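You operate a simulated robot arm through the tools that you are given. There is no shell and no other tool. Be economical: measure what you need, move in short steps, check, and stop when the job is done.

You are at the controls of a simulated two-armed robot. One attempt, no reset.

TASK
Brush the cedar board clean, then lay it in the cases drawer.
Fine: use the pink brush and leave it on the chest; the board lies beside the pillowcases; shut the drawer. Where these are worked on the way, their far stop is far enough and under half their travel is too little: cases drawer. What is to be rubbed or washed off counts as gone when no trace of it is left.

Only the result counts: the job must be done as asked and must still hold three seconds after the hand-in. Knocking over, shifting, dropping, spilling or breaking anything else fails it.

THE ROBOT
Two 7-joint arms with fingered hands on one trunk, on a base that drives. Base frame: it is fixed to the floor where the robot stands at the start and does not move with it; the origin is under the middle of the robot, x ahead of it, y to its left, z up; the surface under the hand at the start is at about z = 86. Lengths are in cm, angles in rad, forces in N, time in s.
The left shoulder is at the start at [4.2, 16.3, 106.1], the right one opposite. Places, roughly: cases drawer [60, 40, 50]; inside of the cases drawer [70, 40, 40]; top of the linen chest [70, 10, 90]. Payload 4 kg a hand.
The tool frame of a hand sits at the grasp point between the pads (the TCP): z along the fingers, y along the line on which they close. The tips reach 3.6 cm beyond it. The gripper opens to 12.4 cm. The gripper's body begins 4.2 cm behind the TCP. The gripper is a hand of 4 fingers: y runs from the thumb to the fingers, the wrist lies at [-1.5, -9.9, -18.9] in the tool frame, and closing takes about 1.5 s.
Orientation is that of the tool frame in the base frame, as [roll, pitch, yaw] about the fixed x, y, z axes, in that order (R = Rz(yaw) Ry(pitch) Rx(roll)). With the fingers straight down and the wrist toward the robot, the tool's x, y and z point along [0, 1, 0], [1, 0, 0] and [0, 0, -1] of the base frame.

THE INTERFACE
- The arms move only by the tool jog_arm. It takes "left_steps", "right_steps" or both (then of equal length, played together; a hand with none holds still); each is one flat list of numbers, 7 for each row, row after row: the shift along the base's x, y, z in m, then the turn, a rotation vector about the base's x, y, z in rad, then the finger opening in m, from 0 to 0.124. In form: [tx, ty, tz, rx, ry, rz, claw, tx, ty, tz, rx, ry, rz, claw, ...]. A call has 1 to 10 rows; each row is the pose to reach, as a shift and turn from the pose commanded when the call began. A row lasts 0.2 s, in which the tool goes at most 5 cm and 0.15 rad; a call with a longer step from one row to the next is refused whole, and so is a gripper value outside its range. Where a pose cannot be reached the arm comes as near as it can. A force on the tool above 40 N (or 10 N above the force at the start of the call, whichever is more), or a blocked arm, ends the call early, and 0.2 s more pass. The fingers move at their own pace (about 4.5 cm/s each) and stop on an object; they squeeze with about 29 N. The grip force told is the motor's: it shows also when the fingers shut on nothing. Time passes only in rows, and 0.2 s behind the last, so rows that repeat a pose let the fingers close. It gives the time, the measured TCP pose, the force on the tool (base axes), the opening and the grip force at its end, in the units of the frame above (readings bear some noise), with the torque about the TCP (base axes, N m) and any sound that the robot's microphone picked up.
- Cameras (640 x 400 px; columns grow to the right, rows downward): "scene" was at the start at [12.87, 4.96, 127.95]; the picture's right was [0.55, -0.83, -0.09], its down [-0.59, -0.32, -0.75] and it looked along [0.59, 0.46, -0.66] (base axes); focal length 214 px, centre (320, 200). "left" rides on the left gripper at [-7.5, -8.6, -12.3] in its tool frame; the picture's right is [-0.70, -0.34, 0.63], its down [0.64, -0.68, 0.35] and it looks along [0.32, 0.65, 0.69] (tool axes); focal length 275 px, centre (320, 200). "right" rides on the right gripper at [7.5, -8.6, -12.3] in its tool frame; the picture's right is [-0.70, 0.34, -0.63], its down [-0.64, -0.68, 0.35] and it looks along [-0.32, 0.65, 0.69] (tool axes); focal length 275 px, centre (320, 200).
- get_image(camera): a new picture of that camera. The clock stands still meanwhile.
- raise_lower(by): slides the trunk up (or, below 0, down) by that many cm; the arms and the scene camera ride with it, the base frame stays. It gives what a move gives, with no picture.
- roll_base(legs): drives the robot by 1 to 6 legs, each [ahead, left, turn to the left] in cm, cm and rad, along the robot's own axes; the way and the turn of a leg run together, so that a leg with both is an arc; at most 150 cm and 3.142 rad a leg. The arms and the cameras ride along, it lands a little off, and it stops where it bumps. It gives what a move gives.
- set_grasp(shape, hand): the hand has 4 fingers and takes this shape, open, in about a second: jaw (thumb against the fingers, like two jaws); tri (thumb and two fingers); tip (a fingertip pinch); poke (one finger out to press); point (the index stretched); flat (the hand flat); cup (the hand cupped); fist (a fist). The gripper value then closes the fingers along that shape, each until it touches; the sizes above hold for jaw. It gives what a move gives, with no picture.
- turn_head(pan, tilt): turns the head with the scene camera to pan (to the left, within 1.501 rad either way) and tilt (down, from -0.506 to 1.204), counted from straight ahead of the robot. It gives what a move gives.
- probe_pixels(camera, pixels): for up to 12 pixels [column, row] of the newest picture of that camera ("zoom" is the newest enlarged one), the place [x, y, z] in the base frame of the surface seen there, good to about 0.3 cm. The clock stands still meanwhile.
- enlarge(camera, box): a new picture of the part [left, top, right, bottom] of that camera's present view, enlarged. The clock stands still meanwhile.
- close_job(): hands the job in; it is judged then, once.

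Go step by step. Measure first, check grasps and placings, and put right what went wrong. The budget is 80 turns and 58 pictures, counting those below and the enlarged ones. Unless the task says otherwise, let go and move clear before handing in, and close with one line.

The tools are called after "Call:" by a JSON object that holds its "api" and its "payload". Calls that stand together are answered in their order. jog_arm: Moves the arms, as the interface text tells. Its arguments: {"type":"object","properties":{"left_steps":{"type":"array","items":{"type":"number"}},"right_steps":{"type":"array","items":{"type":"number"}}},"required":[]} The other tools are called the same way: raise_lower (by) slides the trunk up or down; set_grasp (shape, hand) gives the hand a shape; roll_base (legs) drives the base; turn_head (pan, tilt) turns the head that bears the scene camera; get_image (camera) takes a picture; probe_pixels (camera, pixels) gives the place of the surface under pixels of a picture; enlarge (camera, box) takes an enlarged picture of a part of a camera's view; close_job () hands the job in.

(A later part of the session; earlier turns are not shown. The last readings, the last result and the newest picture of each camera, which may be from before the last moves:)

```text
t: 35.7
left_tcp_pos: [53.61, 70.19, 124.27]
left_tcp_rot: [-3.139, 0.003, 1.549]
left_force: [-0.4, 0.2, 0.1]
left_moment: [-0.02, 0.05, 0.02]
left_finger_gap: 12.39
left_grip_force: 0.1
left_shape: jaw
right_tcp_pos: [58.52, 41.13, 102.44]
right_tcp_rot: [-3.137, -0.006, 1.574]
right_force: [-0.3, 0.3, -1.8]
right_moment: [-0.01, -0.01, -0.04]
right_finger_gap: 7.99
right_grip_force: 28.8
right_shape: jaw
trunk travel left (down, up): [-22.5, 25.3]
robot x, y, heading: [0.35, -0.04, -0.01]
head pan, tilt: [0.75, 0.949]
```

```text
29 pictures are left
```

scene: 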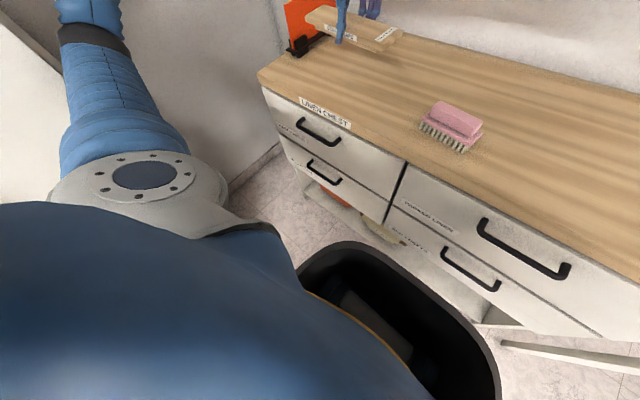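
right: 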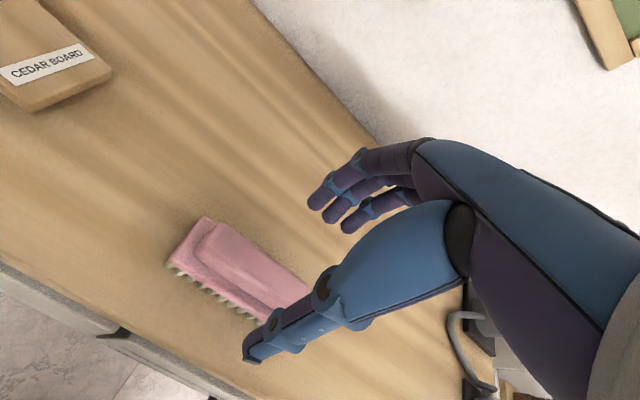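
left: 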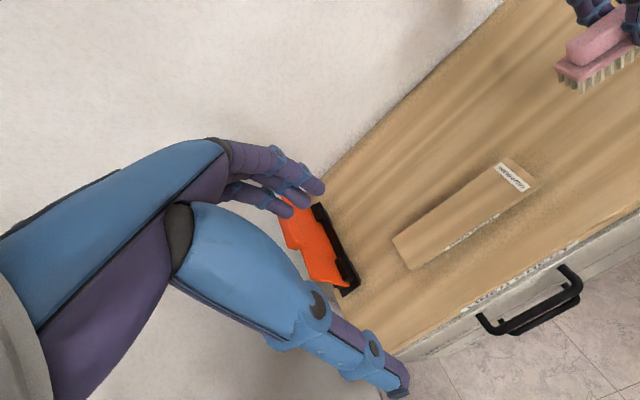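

The board is held (gap 8.0) and lifted. Swing it up and to the right, out of the way, then back the robot off.

Call:
{"api": "jog_arm", "payload": {"right_steps": [-0.01, -0.042, 0.016, 0, 0, 0, 0, -0.02, -0.084, 0.032, 0, 0, 0, 0, -0.03, -0.126, 0.048, 0, 0, 0, 0, -0.04, -0.168, 0.06, 0, 0, 0, 0, -0.04, -0.21, 0.072, 0, 0, 0, 0, -0.04, -0.255, 0.084, 0, 0, 0, 0, -0.04, -0.3, 0.096, 0, 0, 0, 0, -0.04, -0.345, 0.108, 0, 0, 0, 0, -0.04, -0.39, 0.12, 0, 0, 0, 0, -0.04, -0.435, 0.13, 0, 0, 0, 0]}}

Call:
{"api": "roll_base", "payload": {"legs": [[-30, 0, 0.01]]}}

Call:
{"api": "get_image", "payload": {"camera": "scene"}}

```text
t: 37.9
left_tcp_pos: [53.59, 70.38, 124.18]
left_tcp_rot: [-3.136, 0.004, 1.551]
left_force: [-0.6, 0.9, 0.1]
left_moment: [0.03, -0.03, 0.02]
left_finger_gap: 12.36
left_grip_force: 0.1
left_shape: jaw
right_tcp_pos: [54.59, -2.32, 115.42]
right_tcp_rot: [-3.136, -0.007, 1.574]
right_force: [1.3, 0.1, -1.5]
right_moment: [0.0, 0.0, 0.01]
right_finger_gap: 8.0
right_grip_force: 29.2
right_shape: jaw
trunk travel left (down, up): [-22.5, 25.3]
robot x, y, heading: [-0.32, 0.0, -0.014]
head pan, tilt: [0.75, 0.949]
```

```text
t: 38.6
left_tcp_pos: [53.49, 69.79, 124.44]
left_tcp_rot: [-3.14, 0.004, 1.539]
left_force: [-0.4, 0.1, 0.9]
left_moment: [0.03, -0.02, 0.0]
left_finger_gap: 12.37
left_grip_force: 0.1
left_shape: jaw
right_tcp_pos: [53.73, -2.69, 115.63]
right_tcp_rot: [-3.139, -0.007, 1.568]
right_force: [-0.5, 0.4, -1.6]
right_moment: [-0.02, -0.03, 0.01]
right_finger_gap: 7.99
right_grip_force: 28.8
right_shape: jaw
trunk travel left (down, up): [-22.5, 25.3]
robot x, y, heading: [-0.39, -0.18, -0.021]
head pan, tilt: [0.75, 0.949]
stopped in leg 1: the robot was blocked; the commanded pose is now the measured one
```

```text
28 pictures are left
```

scene: 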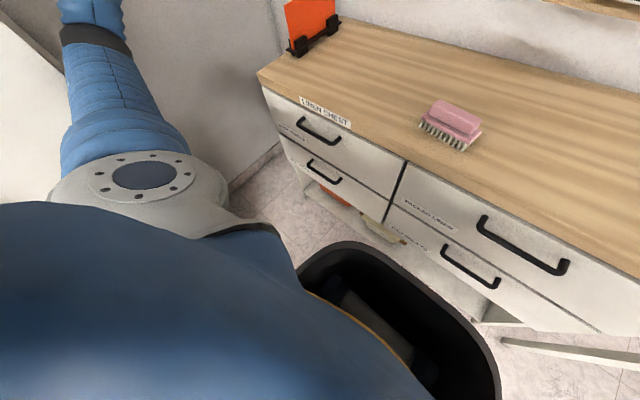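

Backing was blocked at once; look around left/behind to see what blocks.

Call:
{"api": "turn_head", "payload": {"pan": 1.5, "tilt": 0.5}}

Call:
{"api": "get_image", "payload": {"camera": "scene"}}

Call:
{"api": "turn_head", "payload": {"pan": -1.5, "tilt": 0.6}}

Call:
{"api": "get_image", "payload": {"camera": "scene"}}

```text
t: 39.7
left_tcp_pos: [53.6, 69.8, 124.03]
left_tcp_rot: [-3.136, 0.006, 1.543]
left_force: [0.3, 0.3, -0.6]
left_moment: [0.0, 0.01, 0.0]
left_finger_gap: 12.38
left_grip_force: 0.1
left_shape: jaw
right_tcp_pos: [53.99, -2.54, 115.45]
right_tcp_rot: [-3.137, -0.007, 1.569]
right_force: [-0.7, 0.3, -1.2]
right_moment: [-0.04, 0.04, -0.02]
right_finger_gap: 7.98
right_grip_force: 28.8
right_shape: jaw
trunk travel left (down, up): [-22.5, 25.3]
robot x, y, heading: [-0.23, 0.07, -0.023]
head pan, tilt: [1.499, 0.499]
```

```text
27 pictures are left
```

scene: 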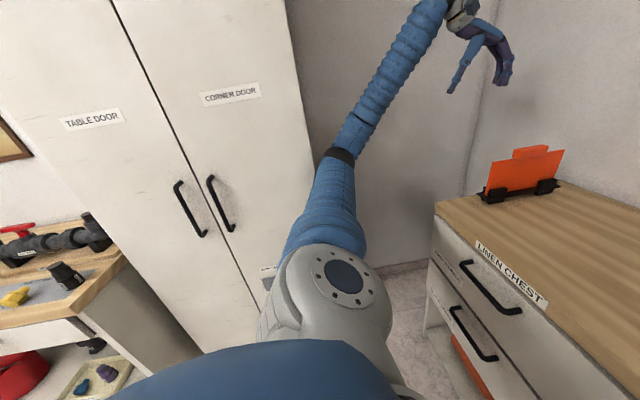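

```text
t: 42.3
left_tcp_pos: [53.57, 69.98, 124.08]
left_tcp_rot: [-3.136, 0.004, 1.544]
left_force: [0.7, 0.6, -0.9]
left_moment: [0.03, -0.01, 0.03]
left_finger_gap: 12.38
left_grip_force: 0.0
left_shape: jaw
right_tcp_pos: [54.07, -2.52, 115.37]
right_tcp_rot: [-3.135, -0.007, 1.569]
right_force: [-0.9, 0.2, -2.2]
right_moment: [0.01, 0.02, -0.04]
right_finger_gap: 8.04
right_grip_force: 28.6
right_shape: jaw
trunk travel left (down, up): [-22.5, 25.3]
robot x, y, heading: [-0.49, -0.0, -0.019]
head pan, tilt: [-1.499, 0.6]
```

```text
26 pictures are left
```

scene: 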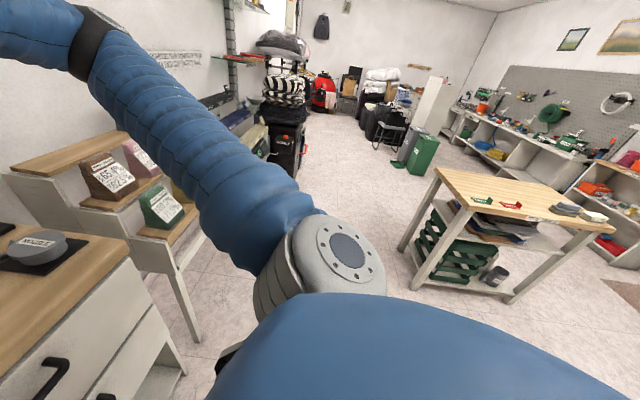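

The left elbow is against the tall cabinet's side (scene left view, around (275,280)), which explains the block and heading drift. Pull the left hand inward first, then back off in a shorter leg.

Call:
{"api": "jog_arm", "payload": {"left_steps": [0, -0.045, 0, 0, 0, 0, 0.124, 0, -0.09, 0, 0, 0, 0, 0.124, 0, -0.135, 0, 0, 0, 0, 0.124, 0, -0.18, 0, 0, 0, 0, 0.124, 0, -0.225, 0, 0, 0, 0, 0.124, 0, -0.27, 0, 0, 0, 0, 0.124, 0, -0.3, 0, 0, 0, 0, 0.124, 0, -0.3, 0, 0, 0, 0, 0.124]}}

Call:
{"api": "roll_base", "payload": {"legs": [[-15, 0, 0.02]]}}

Call:
{"api": "turn_head", "payload": {"pan": 1.3, "tilt": 0.8}}

Call:
{"api": "get_image", "payload": {"camera": "scene"}}

```text
t: 44.1
left_tcp_pos: [53.01, 40.01, 124.6]
left_tcp_rot: [3.141, 0.005, 1.544]
left_force: [-0.4, 0.2, -0.2]
left_moment: [0.01, 0.03, -0.03]
left_finger_gap: 12.39
left_grip_force: 0.1
left_shape: jaw
right_tcp_pos: [53.48, -2.63, 115.62]
right_tcp_rot: [-3.139, -0.005, 1.569]
right_force: [-0.2, 0.5, -1.4]
right_moment: [0.0, 0.03, 0.01]
right_finger_gap: 8.0
right_grip_force: 28.9
right_shape: jaw
trunk travel left (down, up): [-22.5, 25.3]
robot x, y, heading: [-0.49, 0.28, -0.018]
head pan, tilt: [-1.499, 0.6]
```

```text
t: 45.5
left_tcp_pos: [38.71, 40.34, 124.57]
left_tcp_rot: [-3.141, 0.004, 1.546]
left_force: [-0.3, -0.4, 0.4]
left_moment: [-0.02, 0.01, -0.02]
left_finger_gap: 12.38
left_grip_force: 0.1
left_shape: jaw
right_tcp_pos: [39.57, -1.74, 115.7]
right_tcp_rot: [3.141, -0.008, 1.58]
right_force: [-0.5, 0.9, -2.3]
right_moment: [-0.01, 0.02, -0.01]
right_finger_gap: 7.99
right_grip_force: 28.7
right_shape: jaw
trunk travel left (down, up): [-22.5, 25.3]
robot x, y, heading: [-14.4, 0.22, -0.009]
head pan, tilt: [-1.499, 0.6]
stopped in leg 1: the robot was blocked; the commanded pose is now the measured one
```

```text
t: 48.0
left_tcp_pos: [38.67, 40.32, 124.41]
left_tcp_rot: [-3.141, 0.004, 1.548]
left_force: [-0.3, 0.6, 0.4]
left_moment: [0.01, 0.01, -0.02]
left_finger_gap: 12.4
left_grip_force: 0.0
left_shape: jaw
right_tcp_pos: [39.61, -1.79, 115.63]
right_tcp_rot: [-3.139, -0.01, 1.58]
right_force: [-0.6, -0.7, -1.3]
right_moment: [0.02, 0.02, -0.03]
right_finger_gap: 8.02
right_grip_force: 29.4
right_shape: jaw
trunk travel left (down, up): [-22.5, 25.3]
robot x, y, heading: [-14.85, 0.3, -0.011]
head pan, tilt: [1.3, 0.799]
```

```text
25 pictures are left
```

scene: 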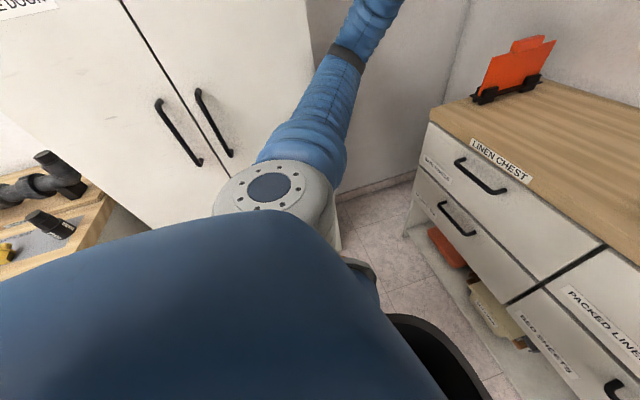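

Call:
{"api": "probe_pixels", "payload": {"camera": "scene", "pixels": [[220, 60], [300, 20], [200, 95], [312, 80], [180, 190], [140, 240], [100, 210], [30, 270], [100, 245], [240, 170], [333, 235], [380, 180]]}}

Call:
{"api": "turn_head", "payload": {"pan": 1.5, "tilt": 1.1}}

Call:
{"api": "get_image", "payload": {"camera": "scene"}}

```text
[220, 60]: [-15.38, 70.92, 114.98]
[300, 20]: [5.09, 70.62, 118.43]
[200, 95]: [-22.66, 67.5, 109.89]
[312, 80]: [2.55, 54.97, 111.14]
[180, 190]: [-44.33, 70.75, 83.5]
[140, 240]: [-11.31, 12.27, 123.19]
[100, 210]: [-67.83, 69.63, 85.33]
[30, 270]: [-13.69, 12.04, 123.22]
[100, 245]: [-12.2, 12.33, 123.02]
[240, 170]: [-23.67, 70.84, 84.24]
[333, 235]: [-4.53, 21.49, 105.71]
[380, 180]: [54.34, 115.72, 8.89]
```

```text
t: 48.8
left_tcp_pos: [38.73, 40.22, 124.47]
left_tcp_rot: [3.14, 0.003, 1.545]
left_force: [-0.1, 0.1, -0.7]
left_moment: [0.0, -0.03, -0.01]
left_finger_gap: 12.38
left_grip_force: 0.1
left_shape: jaw
right_tcp_pos: [39.6, -1.86, 115.86]
right_tcp_rot: [-3.14, -0.008, 1.582]
right_force: [-0.2, 0.2, -1.5]
right_moment: [-0.04, -0.05, 0.01]
right_finger_gap: 8.02
right_grip_force: 29.1
right_shape: jaw
trunk travel left (down, up): [-22.5, 25.3]
robot x, y, heading: [-14.6, 0.29, -0.008]
head pan, tilt: [1.499, 1.1]
```

```text
24 pictures are left
```

scene: 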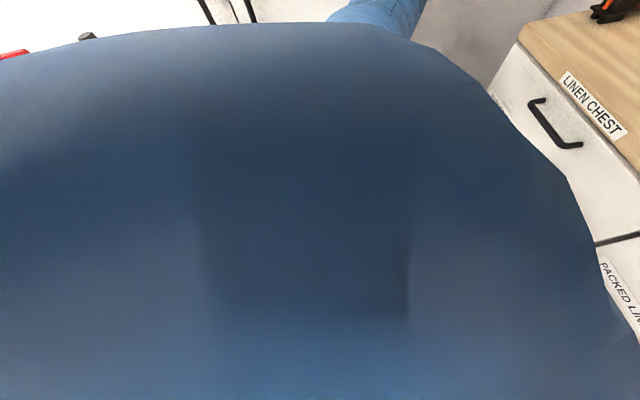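

The cabinet face is at y≈71 and the robot is now at x≈−14.8, so it nearly finished the leg. Try another short straight back-off.

Call:
{"api": "roll_base", "payload": {"legs": [[-12, 0, 0]]}}

```text
t: 49.6
left_tcp_pos: [38.19, 39.67, 124.41]
left_tcp_rot: [-3.139, 0.005, 1.533]
left_force: [0.8, -0.7, 0.5]
left_moment: [-0.01, 0.03, 0.02]
left_finger_gap: 12.43
left_grip_force: 0.1
left_shape: jaw
right_tcp_pos: [38.73, -1.83, 115.63]
right_tcp_rot: [-3.14, -0.007, 1.578]
right_force: [0.0, 0.0, -1.5]
right_moment: [-0.01, 0.04, -0.05]
right_finger_gap: 8.04
right_grip_force: 28.8
right_shape: jaw
trunk travel left (down, up): [-22.5, 25.3]
robot x, y, heading: [-15.25, 0.3, -0.015]
head pan, tilt: [1.499, 1.1]
stopped in leg 1: the robot was blocked; the commanded pose is now the measured one
```

Heading twists right when backing, so contact is on the left side. Shift right 12 cm first, then back, and look.

Call:
{"api": "roll_base", "payload": {"legs": [[2, -12, 0.015], [-12, 0, 0]]}}

Call:
{"api": "turn_head", "payload": {"pan": 1.5, "tilt": 0.6}}

Call:
{"api": "get_image", "payload": {"camera": "scene"}}

```text
t: 51.6
left_tcp_pos: [27.06, 28.76, 124.66]
left_tcp_rot: [3.141, 0.004, 1.556]
left_force: [-0.2, 0.1, -0.7]
left_moment: [0.03, -0.03, 0.01]
left_finger_gap: 12.4
left_grip_force: 0.1
left_shape: jaw
right_tcp_pos: [28.54, -12.94, 115.8]
right_tcp_rot: [3.14, -0.01, 1.594]
right_force: [-0.1, -0.2, -1.6]
right_moment: [0.0, 0.02, -0.03]
right_finger_gap: 8.01
right_grip_force: 28.9
right_shape: jaw
trunk travel left (down, up): [-22.5, 25.3]
robot x, y, heading: [-25.16, -11.61, 0.007]
head pan, tilt: [1.499, 1.1]
```

```text
t: 52.6
left_tcp_pos: [27.27, 28.82, 124.58]
left_tcp_rot: [-3.141, 0.003, 1.556]
left_force: [0.4, -0.2, -1.3]
left_moment: [-0.05, -0.02, -0.02]
left_finger_gap: 12.4
left_grip_force: 0.0
left_shape: jaw
right_tcp_pos: [28.82, -12.97, 115.8]
right_tcp_rot: [3.141, -0.008, 1.596]
right_force: [-0.4, 0.1, -1.4]
right_moment: [0.0, -0.01, -0.03]
right_finger_gap: 8.01
right_grip_force: 28.7
right_shape: jaw
trunk travel left (down, up): [-22.5, 25.3]
robot x, y, heading: [-25.11, -11.33, 0.007]
head pan, tilt: [1.499, 0.6]
```

```text
23 pictures are left
```

scene: 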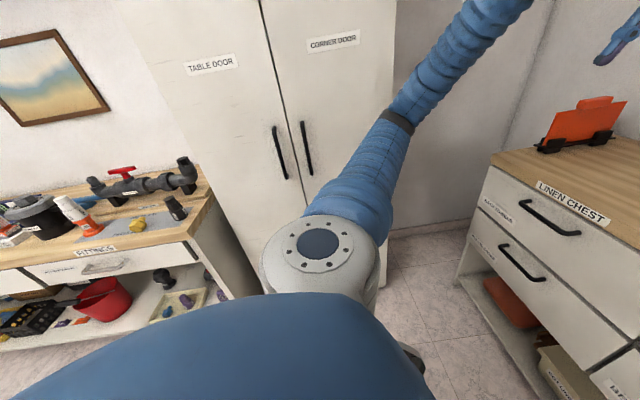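

Now free at (−25, −11). Turn 0.35 left so the left arm faces the drawer handle, then lower the trunk.

Call:
{"api": "roll_base", "payload": {"legs": [[0, 0, 0.34]]}}

Call:
{"api": "raise_lower", "payload": {"by": -20}}

Call:
{"api": "turn_head", "payload": {"pan": 0.35, "tilt": 0.6}}

Call:
{"api": "get_image", "payload": {"camera": "scene"}}

```text
t: 53.9
left_tcp_pos: [15.14, 40.38, 124.53]
left_tcp_rot: [3.138, 0.005, 1.802]
left_force: [0.0, -0.6, 0.2]
left_moment: [0.03, -0.03, 0.01]
left_finger_gap: 12.4
left_grip_force: 0.1
left_shape: jaw
right_tcp_pos: [27.15, 1.58, 115.83]
right_tcp_rot: [3.14, -0.009, 1.869]
right_force: [0.0, 0.0, -1.5]
right_moment: [-0.01, -0.02, 0.01]
right_finger_gap: 8.01
right_grip_force: 28.8
right_shape: jaw
trunk travel left (down, up): [-22.5, 25.3]
robot x, y, heading: [-25.11, -11.71, 0.279]
head pan, tilt: [1.499, 0.6]
stopped in leg 1: the robot was blocked; the commanded pose is now the measured one
```

```text
t: 56.1
left_tcp_pos: [15.08, 38.7, 105.23]
left_tcp_rot: [3.134, -0.012, 1.805]
left_force: [0.4, 0.0, 0.2]
left_moment: [-0.02, 0.0, 0.01]
left_finger_gap: 12.38
left_grip_force: 0.1
left_shape: jaw
right_tcp_pos: [27.13, -0.21, 95.89]
right_tcp_rot: [3.137, -0.026, 1.87]
right_force: [0.2, 0.0, -1.1]
right_moment: [-0.01, -0.02, 0.05]
right_finger_gap: 8.02
right_grip_force: 28.9
right_shape: jaw
trunk travel left (down, up): [-2.5, 45.3]
robot x, y, heading: [-25.1, -11.9, 0.271]
head pan, tilt: [1.499, 0.6]
```

```text
t: 57.5
left_tcp_pos: [15.03, 38.83, 105.38]
left_tcp_rot: [3.138, -0.01, 1.808]
left_force: [-0.7, 0.3, -0.1]
left_moment: [0.0, -0.03, 0.01]
left_finger_gap: 12.4
left_grip_force: 0.0
left_shape: jaw
right_tcp_pos: [27.0, -0.14, 95.84]
right_tcp_rot: [3.137, -0.022, 1.869]
right_force: [0.2, 0.2, -1.5]
right_moment: [-0.02, 0.01, 0.01]
right_finger_gap: 8.0
right_grip_force: 29.2
right_shape: jaw
trunk travel left (down, up): [-2.5, 45.3]
robot x, y, heading: [-24.99, -12.12, 0.273]
head pan, tilt: [0.351, 0.6]
```

```text
22 pictures are left
```

scene: 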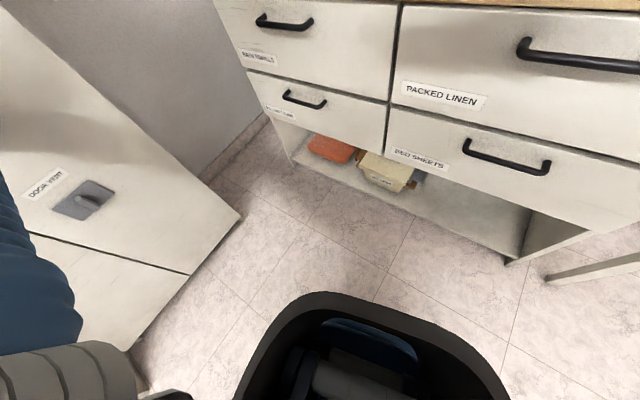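

The trunk leans slightly: the left elbow seems to rest against the cabinet (vent knob at (90,200)). Move the base right and away to free it, and look left.

Call:
{"api": "roll_base", "payload": {"legs": [[0, -10, 0]]}}

Call:
{"api": "probe_pixels", "payload": {"camera": "scene", "pixels": [[90, 198], [60, 180], [237, 217], [190, 275], [40, 290], [90, 370], [305, 103], [170, 395]]}}

Call:
{"api": "turn_head", "payload": {"pan": 1.2, "tilt": 0.7}}

Call:
{"api": "get_image", "payload": {"camera": "scene"}}

```text
t: 58.2
left_tcp_pos: [14.97, 38.7, 105.34]
left_tcp_rot: [3.129, -0.004, 1.806]
left_force: [-1.1, 0.2, -0.3]
left_moment: [0.02, -0.01, -0.04]
left_finger_gap: 12.39
left_grip_force: 0.0
left_shape: jaw
right_tcp_pos: [27.06, -0.2, 95.85]
right_tcp_rot: [3.138, -0.015, 1.869]
right_force: [-0.1, -0.1, -1.4]
right_moment: [0.0, -0.01, 0.0]
right_finger_gap: 8.01
right_grip_force: 29.4
right_shape: jaw
trunk travel left (down, up): [-2.5, 45.3]
robot x, y, heading: [-25.29, -12.81, 0.271]
head pan, tilt: [0.351, 0.6]
stopped in leg 1: the robot was blocked; the commanded pose is now the measured one
```

```text
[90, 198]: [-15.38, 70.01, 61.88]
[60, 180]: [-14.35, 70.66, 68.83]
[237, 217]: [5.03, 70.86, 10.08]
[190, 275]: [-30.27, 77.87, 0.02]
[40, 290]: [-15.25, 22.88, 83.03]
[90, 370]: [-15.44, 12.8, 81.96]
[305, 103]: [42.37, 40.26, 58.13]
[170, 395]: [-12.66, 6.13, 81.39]
```

```text
t: 59.3
left_tcp_pos: [15.06, 38.74, 105.12]
left_tcp_rot: [3.132, -0.006, 1.807]
left_force: [0.2, 0.3, -0.5]
left_moment: [0.02, 0.0, -0.02]
left_finger_gap: 12.37
left_grip_force: 0.1
left_shape: jaw
right_tcp_pos: [27.23, -0.25, 95.97]
right_tcp_rot: [3.137, -0.015, 1.867]
right_force: [0.4, -0.3, -1.0]
right_moment: [0.02, -0.03, -0.02]
right_finger_gap: 8.01
right_grip_force: 28.4
right_shape: jaw
trunk travel left (down, up): [-2.5, 45.3]
robot x, y, heading: [-25.25, -12.94, 0.276]
head pan, tilt: [1.201, 0.7]
```

```text
21 pictures are left
```

scene: 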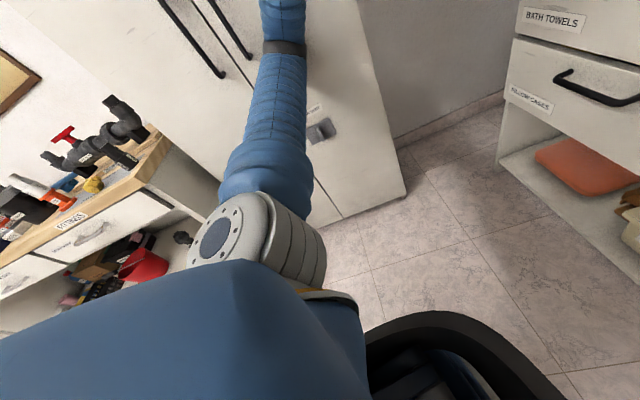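

Moving right is blocked too; look right.

Call:
{"api": "turn_head", "payload": {"pan": -1.5, "tilt": 0.8}}

Call:
{"api": "get_image", "payload": {"camera": "scene"}}

Call:
{"api": "probe_pixels", "payload": {"camera": "scene", "pixels": [[320, 100], [200, 200], [450, 200], [330, 250], [420, 280], [150, 120], [100, 250], [500, 250]]}}

```text
t: 61.7
left_tcp_pos: [15.13, 38.83, 105.3]
left_tcp_rot: [3.133, -0.005, 1.806]
left_force: [0.3, 0.5, 0.1]
left_moment: [-0.03, 0.03, 0.0]
left_finger_gap: 12.39
left_grip_force: 0.0
left_shape: jaw
right_tcp_pos: [27.05, -0.45, 95.87]
right_tcp_rot: [3.138, -0.018, 1.866]
right_force: [-0.2, 0.0, -1.4]
right_moment: [-0.05, -0.01, 0.02]
right_finger_gap: 7.99
right_grip_force: 28.8
right_shape: jaw
trunk travel left (down, up): [-2.5, 45.3]
robot x, y, heading: [-24.95, -12.58, 0.279]
head pan, tilt: [-1.499, 0.799]
```

```text
20 pictures are left
```

scene: 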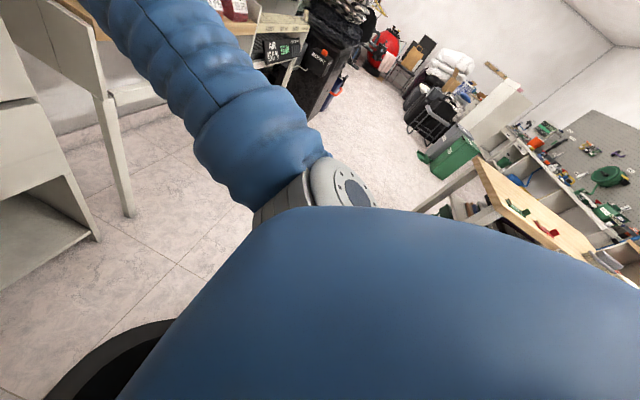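

```text
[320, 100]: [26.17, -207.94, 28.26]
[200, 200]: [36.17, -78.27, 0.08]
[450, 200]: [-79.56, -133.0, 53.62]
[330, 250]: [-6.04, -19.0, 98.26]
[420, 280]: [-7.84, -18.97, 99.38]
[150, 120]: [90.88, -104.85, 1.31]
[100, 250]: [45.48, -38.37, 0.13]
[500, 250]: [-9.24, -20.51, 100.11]
```

Call:
{"api": "probe_pixels", "payload": {"camera": "scene", "pixels": [[130, 20], [100, 5], [170, 60], [240, 110], [75, 60], [60, 10], [240, 12], [280, 22], [130, 210], [265, 150], [440, 200], [485, 175]]}}

Call:
{"api": "turn_head", "payload": {"pan": -1.2, "tilt": 0.3}}

Call:
{"api": "get_image", "payload": {"camera": "scene"}}

```text
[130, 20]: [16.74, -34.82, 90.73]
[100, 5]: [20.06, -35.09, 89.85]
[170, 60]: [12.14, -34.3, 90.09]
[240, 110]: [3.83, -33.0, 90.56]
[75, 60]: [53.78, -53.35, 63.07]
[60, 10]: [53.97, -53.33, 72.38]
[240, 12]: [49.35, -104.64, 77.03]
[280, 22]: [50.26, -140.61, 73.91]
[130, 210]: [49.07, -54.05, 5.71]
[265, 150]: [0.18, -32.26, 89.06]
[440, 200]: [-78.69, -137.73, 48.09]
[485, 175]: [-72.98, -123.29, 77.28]
```

```text
t: 62.7
left_tcp_pos: [14.95, 38.71, 105.17]
left_tcp_rot: [3.134, -0.006, 1.806]
left_force: [0.4, 0.6, -0.7]
left_moment: [0.0, -0.04, -0.03]
left_finger_gap: 12.4
left_grip_force: 0.0
left_shape: jaw
right_tcp_pos: [27.13, -0.22, 95.9]
right_tcp_rot: [3.137, -0.017, 1.867]
right_force: [-0.2, 0.3, -1.6]
right_moment: [0.01, 0.04, 0.01]
right_finger_gap: 7.98
right_grip_force: 28.9
right_shape: jaw
trunk travel left (down, up): [-2.5, 45.3]
robot x, y, heading: [-25.16, -12.29, 0.274]
head pan, tilt: [-1.201, 0.3]
```

```text
19 pictures are left
```

scene: 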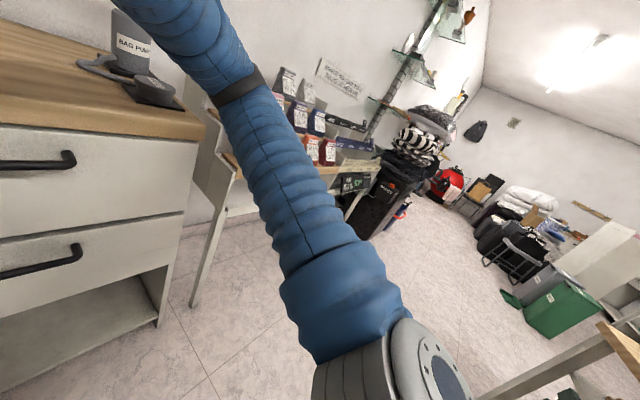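

The right side is clear; roll in the picture comes from the leaning torso. I suspect the left elbow is caught at the cabinet handles; look left at arm height.

Call:
{"api": "turn_head", "payload": {"pan": 1.2, "tilt": 0.15}}

Call:
{"api": "get_image", "payload": {"camera": "scene"}}

```text
t: 64.9
left_tcp_pos: [15.21, 38.84, 105.27]
left_tcp_rot: [3.132, -0.007, 1.805]
left_force: [0.6, 0.1, -0.3]
left_moment: [0.01, 0.02, 0.01]
left_finger_gap: 12.4
left_grip_force: 0.0
left_shape: jaw
right_tcp_pos: [27.21, -0.33, 95.98]
right_tcp_rot: [3.139, -0.018, 1.867]
right_force: [0.0, 1.0, -1.3]
right_moment: [-0.01, 0.04, -0.01]
right_finger_gap: 8.0
right_grip_force: 28.7
right_shape: jaw
trunk travel left (down, up): [-2.5, 45.3]
robot x, y, heading: [-24.97, -12.57, 0.281]
head pan, tilt: [1.201, 0.15]
```

```text
18 pictures are left
```

scene: 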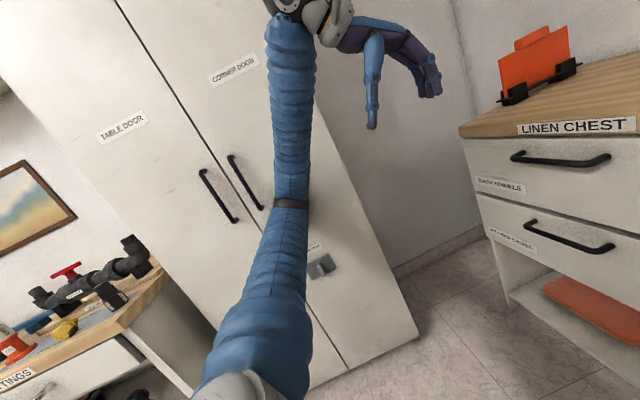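

Call:
{"api": "probe_pixels", "payload": {"camera": "scene", "pixels": [[290, 203], [280, 230], [290, 150], [290, 60], [265, 280], [245, 185], [220, 195], [310, 20], [140, 330], [170, 310], [100, 345], [240, 340]]}}

```text
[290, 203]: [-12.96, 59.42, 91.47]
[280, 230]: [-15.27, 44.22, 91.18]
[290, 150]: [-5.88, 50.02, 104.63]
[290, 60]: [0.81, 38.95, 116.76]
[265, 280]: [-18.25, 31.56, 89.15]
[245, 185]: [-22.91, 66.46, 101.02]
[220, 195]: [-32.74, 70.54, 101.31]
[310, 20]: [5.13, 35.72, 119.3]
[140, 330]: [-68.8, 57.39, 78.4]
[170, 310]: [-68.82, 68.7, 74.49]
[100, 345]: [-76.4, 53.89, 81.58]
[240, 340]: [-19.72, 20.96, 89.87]
```

The left elbow (−13, ~63, 91) is wedged against the cabinet front. Extend the left hand forward toward the chest to bring the elbow in.

Call:
{"api": "jog_arm", "payload": {"left_steps": [0.04, -0.01, 0, 0, 0, 0, 0.124, 0.08, -0.02, 0, 0, 0, 0, 0.124, 0.12, -0.03, 0, 0, 0, 0, 0.124, 0.16, -0.04, 0, 0, 0, 0, 0.124, 0.2, -0.05, 0, 0, 0, 0, 0.124, 0.24, -0.06, 0, 0, 0, 0, 0.124]}}

Call:
{"api": "get_image", "payload": {"camera": "scene"}}

```text
t: 66.3
left_tcp_pos: [39.09, 33.74, 104.53]
left_tcp_rot: [3.136, 0.002, 1.807]
left_force: [-0.1, -0.7, -0.3]
left_moment: [-0.02, 0.0, 0.0]
left_finger_gap: 12.37
left_grip_force: 0.0
left_shape: jaw
right_tcp_pos: [27.4, 0.59, 95.57]
right_tcp_rot: [-3.14, -0.008, 1.867]
right_force: [0.3, -0.2, -1.5]
right_moment: [-0.03, -0.02, 0.01]
right_finger_gap: 7.98
right_grip_force: 29.3
right_shape: jaw
trunk travel left (down, up): [-2.5, 45.3]
robot x, y, heading: [-25.29, -12.82, 0.277]
head pan, tilt: [1.201, 0.15]
```

```text
17 pictures are left
```

scene: 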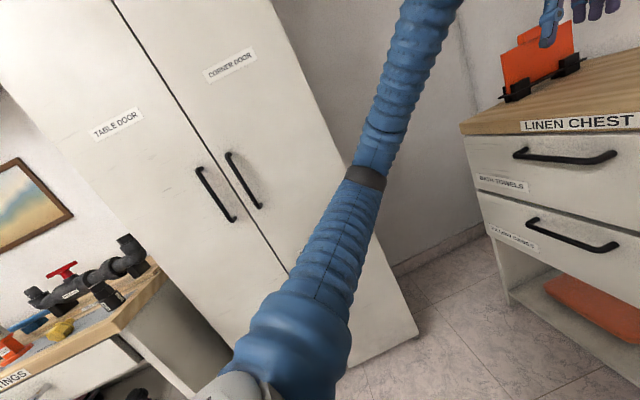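

Freed: tilt gone, cabinet closed and undisturbed. Now bring the left hand to a forward-pointing pose at handle height, in stages.

Call:
{"api": "jog_arm", "payload": {"left_steps": [-0.02, 0.01, -0.01, 0, 0, -0.12, 0.124, -0.04, 0.02, -0.02, 0, 0, -0.237, 0.124]}}

Call:
{"api": "jog_arm", "payload": {"left_steps": [-0.01, 0.007, -0.03, 0, -0.145, 0, 0.08, -0.02, 0.014, -0.06, 0, -0.29, 0, 0.08, -0.03, 0.02, -0.1, 0, -0.435, 0, 0.08, -0.04, 0.03, -0.14, 0, -0.58, 0, 0.08, -0.05, 0.04, -0.18, 0, -0.725, 0, 0.08, -0.06, 0.05, -0.225, 0, -0.87, 0, 0.08, -0.06, 0.06, -0.27, 0, -1.015, 0, 0.08, -0.06, 0.06, -0.315, 0, -1.16, 0, 0.08, -0.06, 0.06, -0.36, 0, -1.305, 0, 0.08, -0.06, 0.06, -0.405, 0, -1.45, 0, 0.08]}}

Call:
{"api": "turn_head", "payload": {"pan": 0.6, "tilt": 0.5}}

Call:
{"api": "get_image", "payload": {"camera": "scene"}}

```text
t: 66.9
left_tcp_pos: [35.23, 35.67, 102.7]
left_tcp_rot: [3.136, 0.004, 1.566]
left_force: [0.4, -0.2, -0.3]
left_moment: [0.01, 0.0, -0.02]
left_finger_gap: 12.38
left_grip_force: 0.0
left_shape: jaw
right_tcp_pos: [27.22, 0.68, 95.63]
right_tcp_rot: [-3.141, -0.007, 1.866]
right_force: [-0.5, -0.1, -1.9]
right_moment: [0.03, 0.0, -0.01]
right_finger_gap: 8.0
right_grip_force: 28.6
right_shape: jaw
trunk travel left (down, up): [-2.5, 45.3]
robot x, y, heading: [-24.96, -12.57, 0.276]
head pan, tilt: [1.201, 0.15]
```

```text
t: 69.1
left_tcp_pos: [29.17, 41.83, 62.08]
left_tcp_rot: [1.686, -0.001, 1.567]
left_force: [-0.3, -0.2, 0.0]
left_moment: [0.02, 0.0, 0.01]
left_finger_gap: 8.01
left_grip_force: 0.0
left_shape: jaw
right_tcp_pos: [27.19, 0.68, 95.63]
right_tcp_rot: [-3.141, -0.007, 1.867]
right_force: [-0.5, -0.1, -1.5]
right_moment: [0.01, 0.0, 0.02]
right_finger_gap: 8.0
right_grip_force: 29.1
right_shape: jaw
trunk travel left (down, up): [-2.5, 45.3]
robot x, y, heading: [-24.86, -12.56, 0.276]
head pan, tilt: [1.201, 0.15]
```

```text
t: 70.1
left_tcp_pos: [29.12, 41.83, 62.27]
left_tcp_rot: [1.687, 0.0, 1.567]
left_force: [-0.7, 0.5, -0.1]
left_moment: [0.01, 0.01, -0.02]
left_finger_gap: 8.01
left_grip_force: 0.0
left_shape: jaw
right_tcp_pos: [27.05, 0.59, 95.74]
right_tcp_rot: [3.141, -0.007, 1.867]
right_force: [0.7, -0.3, -2.0]
right_moment: [-0.01, -0.01, 0.0]
right_finger_gap: 8.0
right_grip_force: 29.0
right_shape: jaw
trunk travel left (down, up): [-2.5, 45.3]
robot x, y, heading: [-24.89, -12.42, 0.276]
head pan, tilt: [0.6, 0.499]
```

```text
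16 pictures are left
```

scene: 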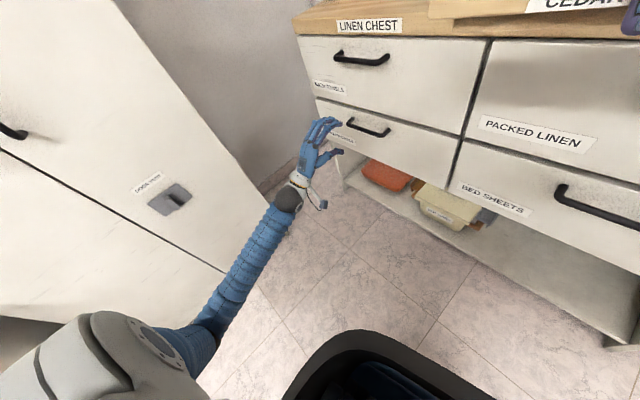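

The left hand is in front of the handle with a clear arm. Advance so the bar is between thumb and fingers, and close.

Call:
{"api": "jog_arm", "payload": {"left_steps": [0.03, 0, -0.03, 0, 0, 0, 0.07, 0.07, 0, -0.041, 0, 0, 0, 0.07, 0.105, 0, -0.041, 0, 0, 0, 0.07, 0.121, 0, -0.041, 0, 0, 0, 0.07, 0.121, 0, -0.041, 0, 0, 0, 0, 0.121, 0, -0.041, 0, 0, 0, 0, 0.121, 0, -0.041, 0, 0, 0, 0, 0.121, 0, -0.041, 0, 0, 0, 0, 0.121, 0, -0.041, 0, 0, 0, 0]}}

Call:
{"api": "enlarge", "payload": {"camera": "scene", "box": [270, 70, 430, 170]}}

```text
t: 72.1
left_tcp_pos: [41.25, 41.71, 58.04]
left_tcp_rot: [1.689, 0.0, 1.568]
left_force: [1.9, -0.2, -2.7]
left_moment: [0.08, -0.05, -0.05]
left_finger_gap: 1.19
left_grip_force: 23.7
left_shape: jaw
right_tcp_pos: [27.27, 0.71, 95.66]
right_tcp_rot: [3.141, -0.008, 1.867]
right_force: [0.0, -0.6, -1.2]
right_moment: [-0.02, 0.01, 0.03]
right_finger_gap: 7.98
right_grip_force: 29.3
right_shape: jaw
trunk travel left (down, up): [-2.5, 45.3]
robot x, y, heading: [-25.06, -12.45, 0.27]
head pan, tilt: [0.6, 0.499]
```

```text
4.00 times, centred on (350, 120) of scene
```

zoom: 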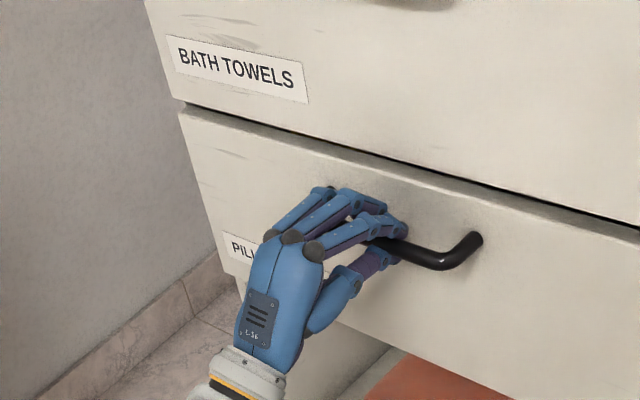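

The handle is gripped (gap 1.19). Pull the drawer by driving straight back along −x.

Call:
{"api": "roll_base", "payload": {"legs": [[-14.5, 4.0, 0]]}}

Call:
{"api": "enlarge", "payload": {"camera": "scene", "box": [200, 0, 520, 200]}}

```text
t: 73.5
left_tcp_pos: [25.8, 41.73, 57.94]
left_tcp_rot: [1.687, 0.001, 1.569]
left_force: [-0.2, -1.2, -12.3]
left_moment: [0.07, 0.14, -0.09]
left_finger_gap: 1.18
left_grip_force: 29.1
left_shape: jaw
right_tcp_pos: [12.01, 0.68, 95.73]
right_tcp_rot: [3.141, -0.006, 1.868]
right_force: [-0.5, -0.3, -1.3]
right_moment: [-0.01, 0.01, 0.01]
right_finger_gap: 7.99
right_grip_force: 29.4
right_shape: jaw
trunk travel left (down, up): [-2.5, 45.3]
robot x, y, heading: [-40.17, -12.37, 0.279]
head pan, tilt: [0.6, 0.499]
```

```text
2.00 times, centred on (360, 100) of scene
```

zoom: 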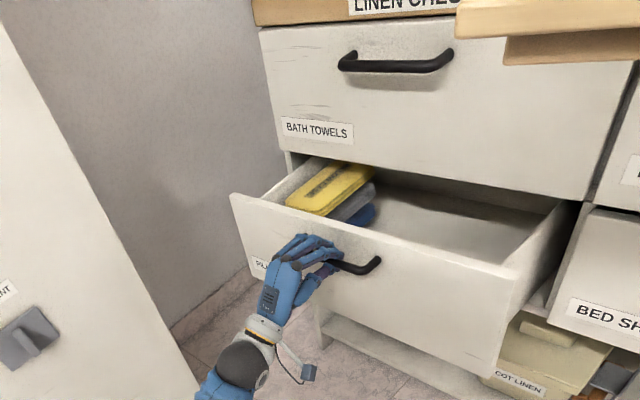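

The drawer opens nicely; pillowcases lie at its left side. Pull on toward the stop.

Call:
{"api": "roll_base", "payload": {"legs": [[-12.5, 3.5, 0]]}}

Call:
{"api": "enlarge", "payload": {"camera": "scene", "box": [200, 0, 520, 200]}}

```text
t: 74.7
left_tcp_pos: [12.9, 41.69, 58.0]
left_tcp_rot: [1.689, 0.001, 1.571]
left_force: [0.3, -3.0, -10.4]
left_moment: [0.07, 0.12, -0.08]
left_finger_gap: 1.14
left_grip_force: 29.1
left_shape: jaw
right_tcp_pos: [-0.98, 0.55, 95.9]
right_tcp_rot: [-3.141, -0.007, 1.869]
right_force: [-0.2, 0.0, -1.0]
right_moment: [-0.03, 0.04, -0.03]
right_finger_gap: 7.99
right_grip_force: 28.9
right_shape: jaw
trunk travel left (down, up): [-2.5, 45.3]
robot x, y, heading: [-53.63, -12.93, 0.278]
head pan, tilt: [0.6, 0.499]
```

```text
2.00 times, centred on (360, 100) of scene
```

zoom: 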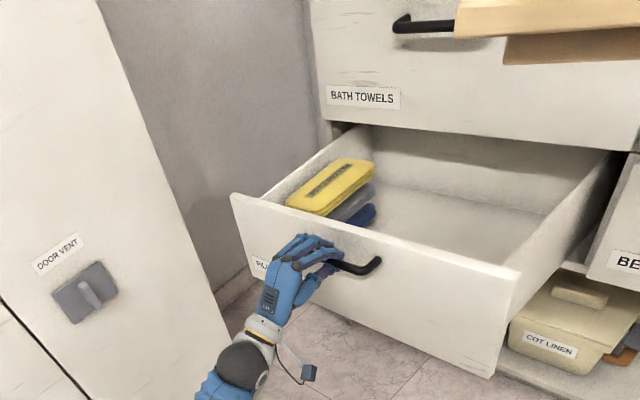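

Call:
{"api": "roll_base", "payload": {"legs": [[-7.7, 2.2, 0]]}}

Call:
{"api": "get_image", "payload": {"camera": "scene"}}

```text
t: 75.7
left_tcp_pos: [7.63, 41.8, 57.84]
left_tcp_rot: [1.694, 0.001, 1.569]
left_force: [2.8, 2.2, 2.0]
left_moment: [0.13, 0.0, -0.02]
left_finger_gap: 0.65
left_grip_force: 29.2
left_shape: jaw
right_tcp_pos: [-6.29, 0.57, 95.74]
right_tcp_rot: [3.14, -0.008, 1.87]
right_force: [-0.1, 0.0, -1.5]
right_moment: [-0.02, 0.0, -0.01]
right_finger_gap: 8.0
right_grip_force: 29.5
right_shape: jaw
trunk travel left (down, up): [-2.5, 45.3]
robot x, y, heading: [-58.8, -12.67, 0.279]
head pan, tilt: [0.6, 0.499]
stopped in leg 1: the force on the tool passed its limit at 71 N (the readings are from after the stop); the commanded pose is now the measured one
```

```text
12 pictures are left
```

scene: 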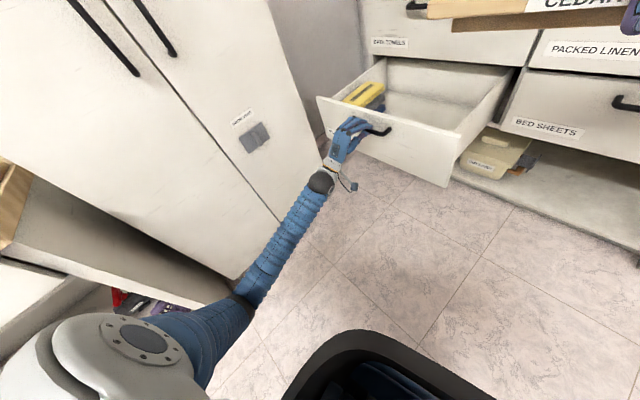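

The stop was reached. Measure the drawer's interior.

Call:
{"api": "probe_pixels", "payload": {"camera": "scene", "pixels": [[320, 100], [450, 136], [430, 95], [450, 100], [400, 85], [415, 108], [385, 105], [365, 95], [352, 95], [490, 85], [385, 128], [470, 75]]}}

```text
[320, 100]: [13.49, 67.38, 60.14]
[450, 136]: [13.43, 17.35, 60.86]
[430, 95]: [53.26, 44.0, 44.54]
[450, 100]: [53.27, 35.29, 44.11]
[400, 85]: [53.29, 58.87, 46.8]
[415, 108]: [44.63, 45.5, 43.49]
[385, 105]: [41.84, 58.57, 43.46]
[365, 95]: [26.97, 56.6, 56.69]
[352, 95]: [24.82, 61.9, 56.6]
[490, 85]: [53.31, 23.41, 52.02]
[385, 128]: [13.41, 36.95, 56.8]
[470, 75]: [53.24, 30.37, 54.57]
```

Drawer fully open: interior y 18.5–66.5, floor z 43.4, pillowcases at y 53–63. Release the handle, withdraw, and lift the left hand out of the way.

Call:
{"api": "jog_arm", "payload": {"left_steps": [0, 0, 0, 0, 0, 0, 0.08, 0, 0, 0, 0, 0, 0, 0.08, 0, 0, 0, 0, 0, 0, 0.08, 0, 0, 0, 0, 0, 0, 0.08, 0, 0, 0, 0, 0, 0, 0.08, -0.04, 0, 0, 0, 0, 0, 0.08, -0.08, 0, 0, 0, 0, 0, 0.08, -0.08, 0.01, 0.045, 0, 0, 0, 0.08, -0.08, 0.02, 0.09, 0, 0, 0, 0.08, -0.08, 0.03, 0.135, 0, 0, 0, 0.08]}}

Call:
{"api": "jog_arm", "payload": {"left_steps": [0, 0.01, 0.045, 0, 0, 0, 0.08, 0, 0.02, 0.09, 0, 0, 0, 0.08, 0, 0.02, 0.135, 0, 0, 0, 0.08, 0, 0.02, 0.18, 0, 0, 0, 0.08, 0, 0.02, 0.22, 0, 0, 0, 0.08]}}

Call:
{"api": "get_image", "payload": {"camera": "scene"}}

```text
t: 77.9
left_tcp_pos: [-0.28, 44.77, 71.24]
left_tcp_rot: [1.694, 0.001, 1.569]
left_force: [-0.4, -0.4, 0.5]
left_moment: [0.02, 0.02, -0.01]
left_finger_gap: 8.0
left_grip_force: 0.0
left_shape: jaw
right_tcp_pos: [-6.39, 0.51, 95.75]
right_tcp_rot: [3.14, -0.007, 1.871]
right_force: [-0.4, 0.1, -2.2]
right_moment: [-0.01, 0.0, -0.02]
right_finger_gap: 8.0
right_grip_force: 28.8
right_shape: jaw
trunk travel left (down, up): [-2.5, 45.3]
robot x, y, heading: [-58.46, -12.95, 0.282]
head pan, tilt: [0.6, 0.499]
```

```text
t: 79.1
left_tcp_pos: [-0.35, 46.54, 93.24]
left_tcp_rot: [1.695, 0.002, 1.57]
left_force: [-0.1, -1.3, 0.7]
left_moment: [0.01, -0.01, -0.04]
left_finger_gap: 8.0
left_grip_force: 0.1
left_shape: jaw
right_tcp_pos: [-6.42, 0.61, 95.67]
right_tcp_rot: [3.14, -0.007, 1.87]
right_force: [-0.4, 0.2, -2.0]
right_moment: [-0.01, 0.0, 0.02]
right_finger_gap: 8.0
right_grip_force: 29.0
right_shape: jaw
trunk travel left (down, up): [-2.5, 45.3]
robot x, y, heading: [-58.24, -12.6, 0.278]
head pan, tilt: [0.6, 0.499]
```

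```text
11 pictures are left
```

scene: 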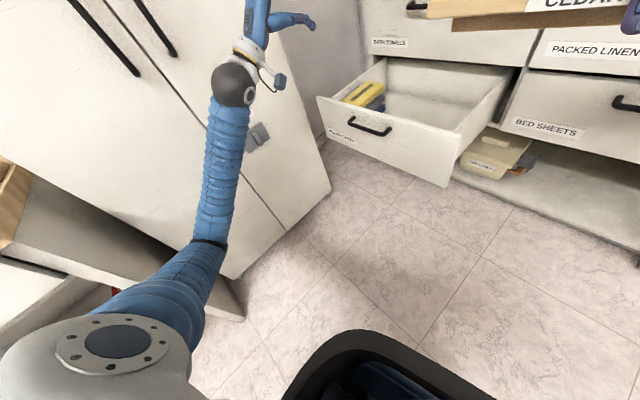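

Left hand is clear. Drive forward 22 and left 8 (world) so the right arm can reach the drawer.

Call:
{"api": "roll_base", "payload": {"legs": [[23.4, 1.7, 0]]}}

Call:
{"api": "jog_arm", "payload": {"right_steps": [0.02, 0.035, 0, 0, 0, -0.1, 0, 0.04, 0.07, 0, 0, 0, -0.2, 0, 0.06, 0.11, 0, 0, 0, -0.298, 0, 0.08, 0.15, 0, 0, 0, -0.298, 0, 0.1, 0.19, 0, 0, 0, -0.298, 0, 0.12, 0.23, 0, 0, 0, -0.298, 0, 0.135, 0.27, 0, 0, 0, -0.298, 0, 0.135, 0.27, -0.04, 0, 0, -0.298, 0, 0.135, 0.27, -0.08, 0, 0, -0.298, 0]}}

Call:
{"api": "turn_head", "payload": {"pan": 0.5, "tilt": 0.65}}

Call:
{"api": "get_image", "payload": {"camera": "scene"}}

```text
t: 80.9
left_tcp_pos: [21.84, 54.81, 93.18]
left_tcp_rot: [1.694, 0.002, 1.571]
left_force: [-1.2, 0.3, 0.5]
left_moment: [0.0, 0.03, 0.0]
left_finger_gap: 7.99
left_grip_force: 0.1
left_shape: jaw
right_tcp_pos: [15.77, 8.79, 95.81]
right_tcp_rot: [3.14, -0.007, 1.87]
right_force: [0.3, -0.1, -2.2]
right_moment: [-0.01, -0.01, 0.02]
right_finger_gap: 8.02
right_grip_force: 28.5
right_shape: jaw
trunk travel left (down, up): [-2.5, 45.3]
robot x, y, heading: [-36.28, -4.67, 0.277]
head pan, tilt: [0.6, 0.499]
```

```text
t: 82.9
left_tcp_pos: [21.82, 54.85, 93.14]
left_tcp_rot: [1.696, 0.002, 1.572]
left_force: [-0.1, 0.3, -0.3]
left_moment: [0.0, 0.04, 0.02]
left_finger_gap: 8.0
left_grip_force: 0.0
left_shape: jaw
right_tcp_pos: [29.31, 35.84, 87.66]
right_tcp_rot: [-3.141, -0.007, 1.575]
right_force: [0.1, -1.0, -1.7]
right_moment: [0.01, 0.02, -0.02]
right_finger_gap: 7.99
right_grip_force: 28.9
right_shape: jaw
trunk travel left (down, up): [-2.5, 45.3]
robot x, y, heading: [-36.46, -4.84, 0.288]
head pan, tilt: [0.6, 0.499]
```

```text
t: 83.6
left_tcp_pos: [21.83, 54.89, 93.33]
left_tcp_rot: [1.695, 0.001, 1.572]
left_force: [-0.3, 0.5, 0.6]
left_moment: [0.05, -0.02, -0.01]
left_finger_gap: 8.0
left_grip_force: 0.0
left_shape: jaw
right_tcp_pos: [29.26, 35.7, 87.86]
right_tcp_rot: [3.14, -0.008, 1.573]
right_force: [0.4, -0.2, -1.5]
right_moment: [0.0, -0.04, 0.01]
right_finger_gap: 7.96
right_grip_force: 29.1
right_shape: jaw
trunk travel left (down, up): [-2.5, 45.3]
robot x, y, heading: [-36.34, -4.74, 0.274]
head pan, tilt: [0.499, 0.649]
```

```text
10 pictures are left
```

scene: 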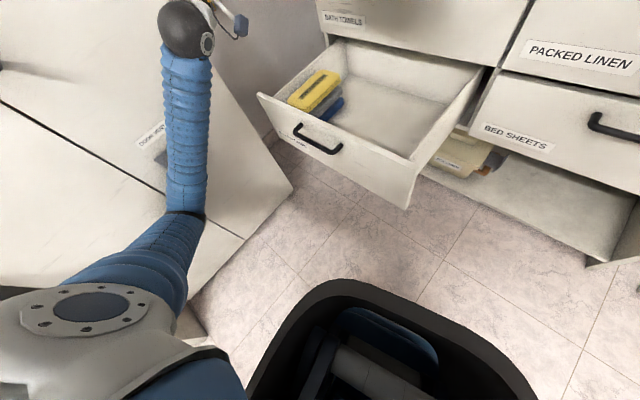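

Call:
{"api": "probe_pixels", "payload": {"camera": "scene", "pixels": [[340, 105], [342, 72], [318, 108], [315, 85], [330, 120], [290, 100], [380, 110], [326, 112]]}}

Call:
{"api": "jog_arm", "payload": {"right_steps": [0, 0, -0.045, 0, 0, 0, 0, 0, 0, -0.09, 0, 0, 0, 0, 0, 0, -0.135, 0, 0, 0, 0, 0, 0, -0.18, 0, 0, 0, 0, 0, 0, -0.225, 0, 0, 0, 0, 0, 0, -0.245, 0, 0, 0, 0, 0, 0, -0.245, 0, 0, 0, 0]}}

Call:
{"api": "get_image", "payload": {"camera": "scene"}}

```text
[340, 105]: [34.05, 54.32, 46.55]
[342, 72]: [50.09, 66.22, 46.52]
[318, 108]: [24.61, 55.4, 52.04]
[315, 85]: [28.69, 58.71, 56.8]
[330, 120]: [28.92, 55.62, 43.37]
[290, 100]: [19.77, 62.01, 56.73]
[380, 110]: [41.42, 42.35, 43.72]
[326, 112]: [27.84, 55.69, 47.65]
```

```text
t: 85.2
left_tcp_pos: [21.8, 54.77, 93.27]
left_tcp_rot: [1.695, 0.002, 1.57]
left_force: [-0.3, -0.2, -0.9]
left_moment: [0.03, -0.01, -0.01]
left_finger_gap: 7.98
left_grip_force: 0.0
left_shape: jaw
right_tcp_pos: [29.19, 35.6, 63.23]
right_tcp_rot: [3.14, -0.007, 1.573]
right_force: [-0.5, 0.1, -1.4]
right_moment: [-0.02, 0.0, -0.02]
right_finger_gap: 7.98
right_grip_force: 28.6
right_shape: jaw
trunk travel left (down, up): [-2.5, 45.3]
robot x, y, heading: [-36.36, -4.7, 0.278]
head pan, tilt: [0.499, 0.649]
```

```text
9 pictures are left
```

scene: 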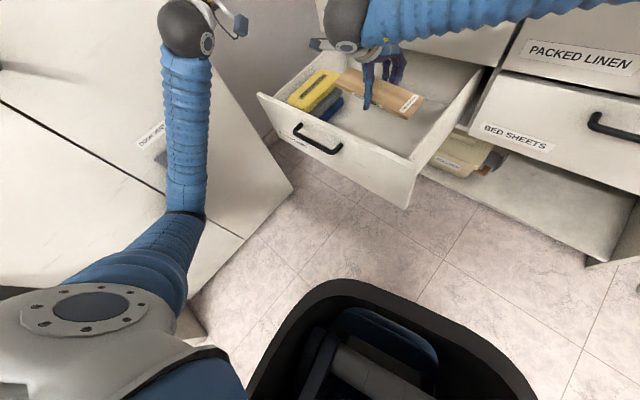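

The board is over the drawer; pillowcases end at y≈54, board end at ≈47. Shift +2.5 cm in y and lower to the floor.

Call:
{"api": "jog_arm", "payload": {"right_steps": [0, 0.015, -0.03, 0, 0, 0, 0, 0, 0.025, -0.07, 0, 0, 0, 0, 0, 0.025, -0.11, 0, 0, 0, 0, 0, 0.025, -0.138, 0, 0, 0, 0, 0, 0.025, -0.147, 0, 0, 0, 0, 0, 0.025, -0.151, 0, 0, 0, 0, 0, 0.025, -0.154, 0, 0, 0, 0]}}

Call:
{"api": "enlarge", "payload": {"camera": "scene", "box": [250, 30, 490, 180]}}

```text
t: 86.8
left_tcp_pos: [21.77, 54.81, 93.21]
left_tcp_rot: [1.694, 0.002, 1.57]
left_force: [0.0, -0.2, 0.5]
left_moment: [-0.03, -0.04, -0.03]
left_finger_gap: 8.0
left_grip_force: 0.0
left_shape: jaw
right_tcp_pos: [29.07, 38.15, 47.86]
right_tcp_rot: [3.139, -0.007, 1.571]
right_force: [-0.7, 1.7, 0.6]
right_moment: [-0.14, 0.06, -0.02]
right_finger_gap: 7.96
right_grip_force: 28.9
right_shape: jaw
trunk travel left (down, up): [-2.5, 45.3]
robot x, y, heading: [-36.53, -4.68, 0.284]
head pan, tilt: [0.499, 0.649]
```

```text
2.67 times, centred on (370, 105) of scene
```

zoom: 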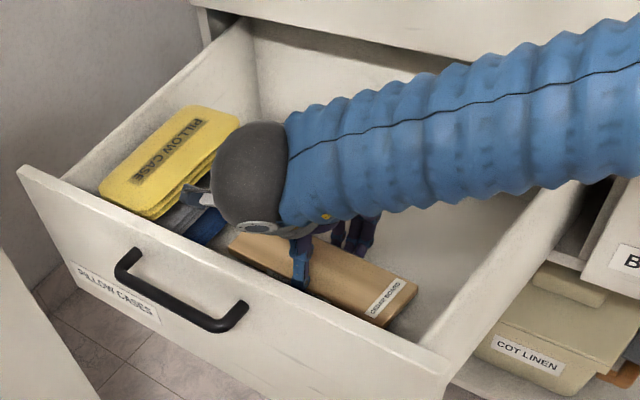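

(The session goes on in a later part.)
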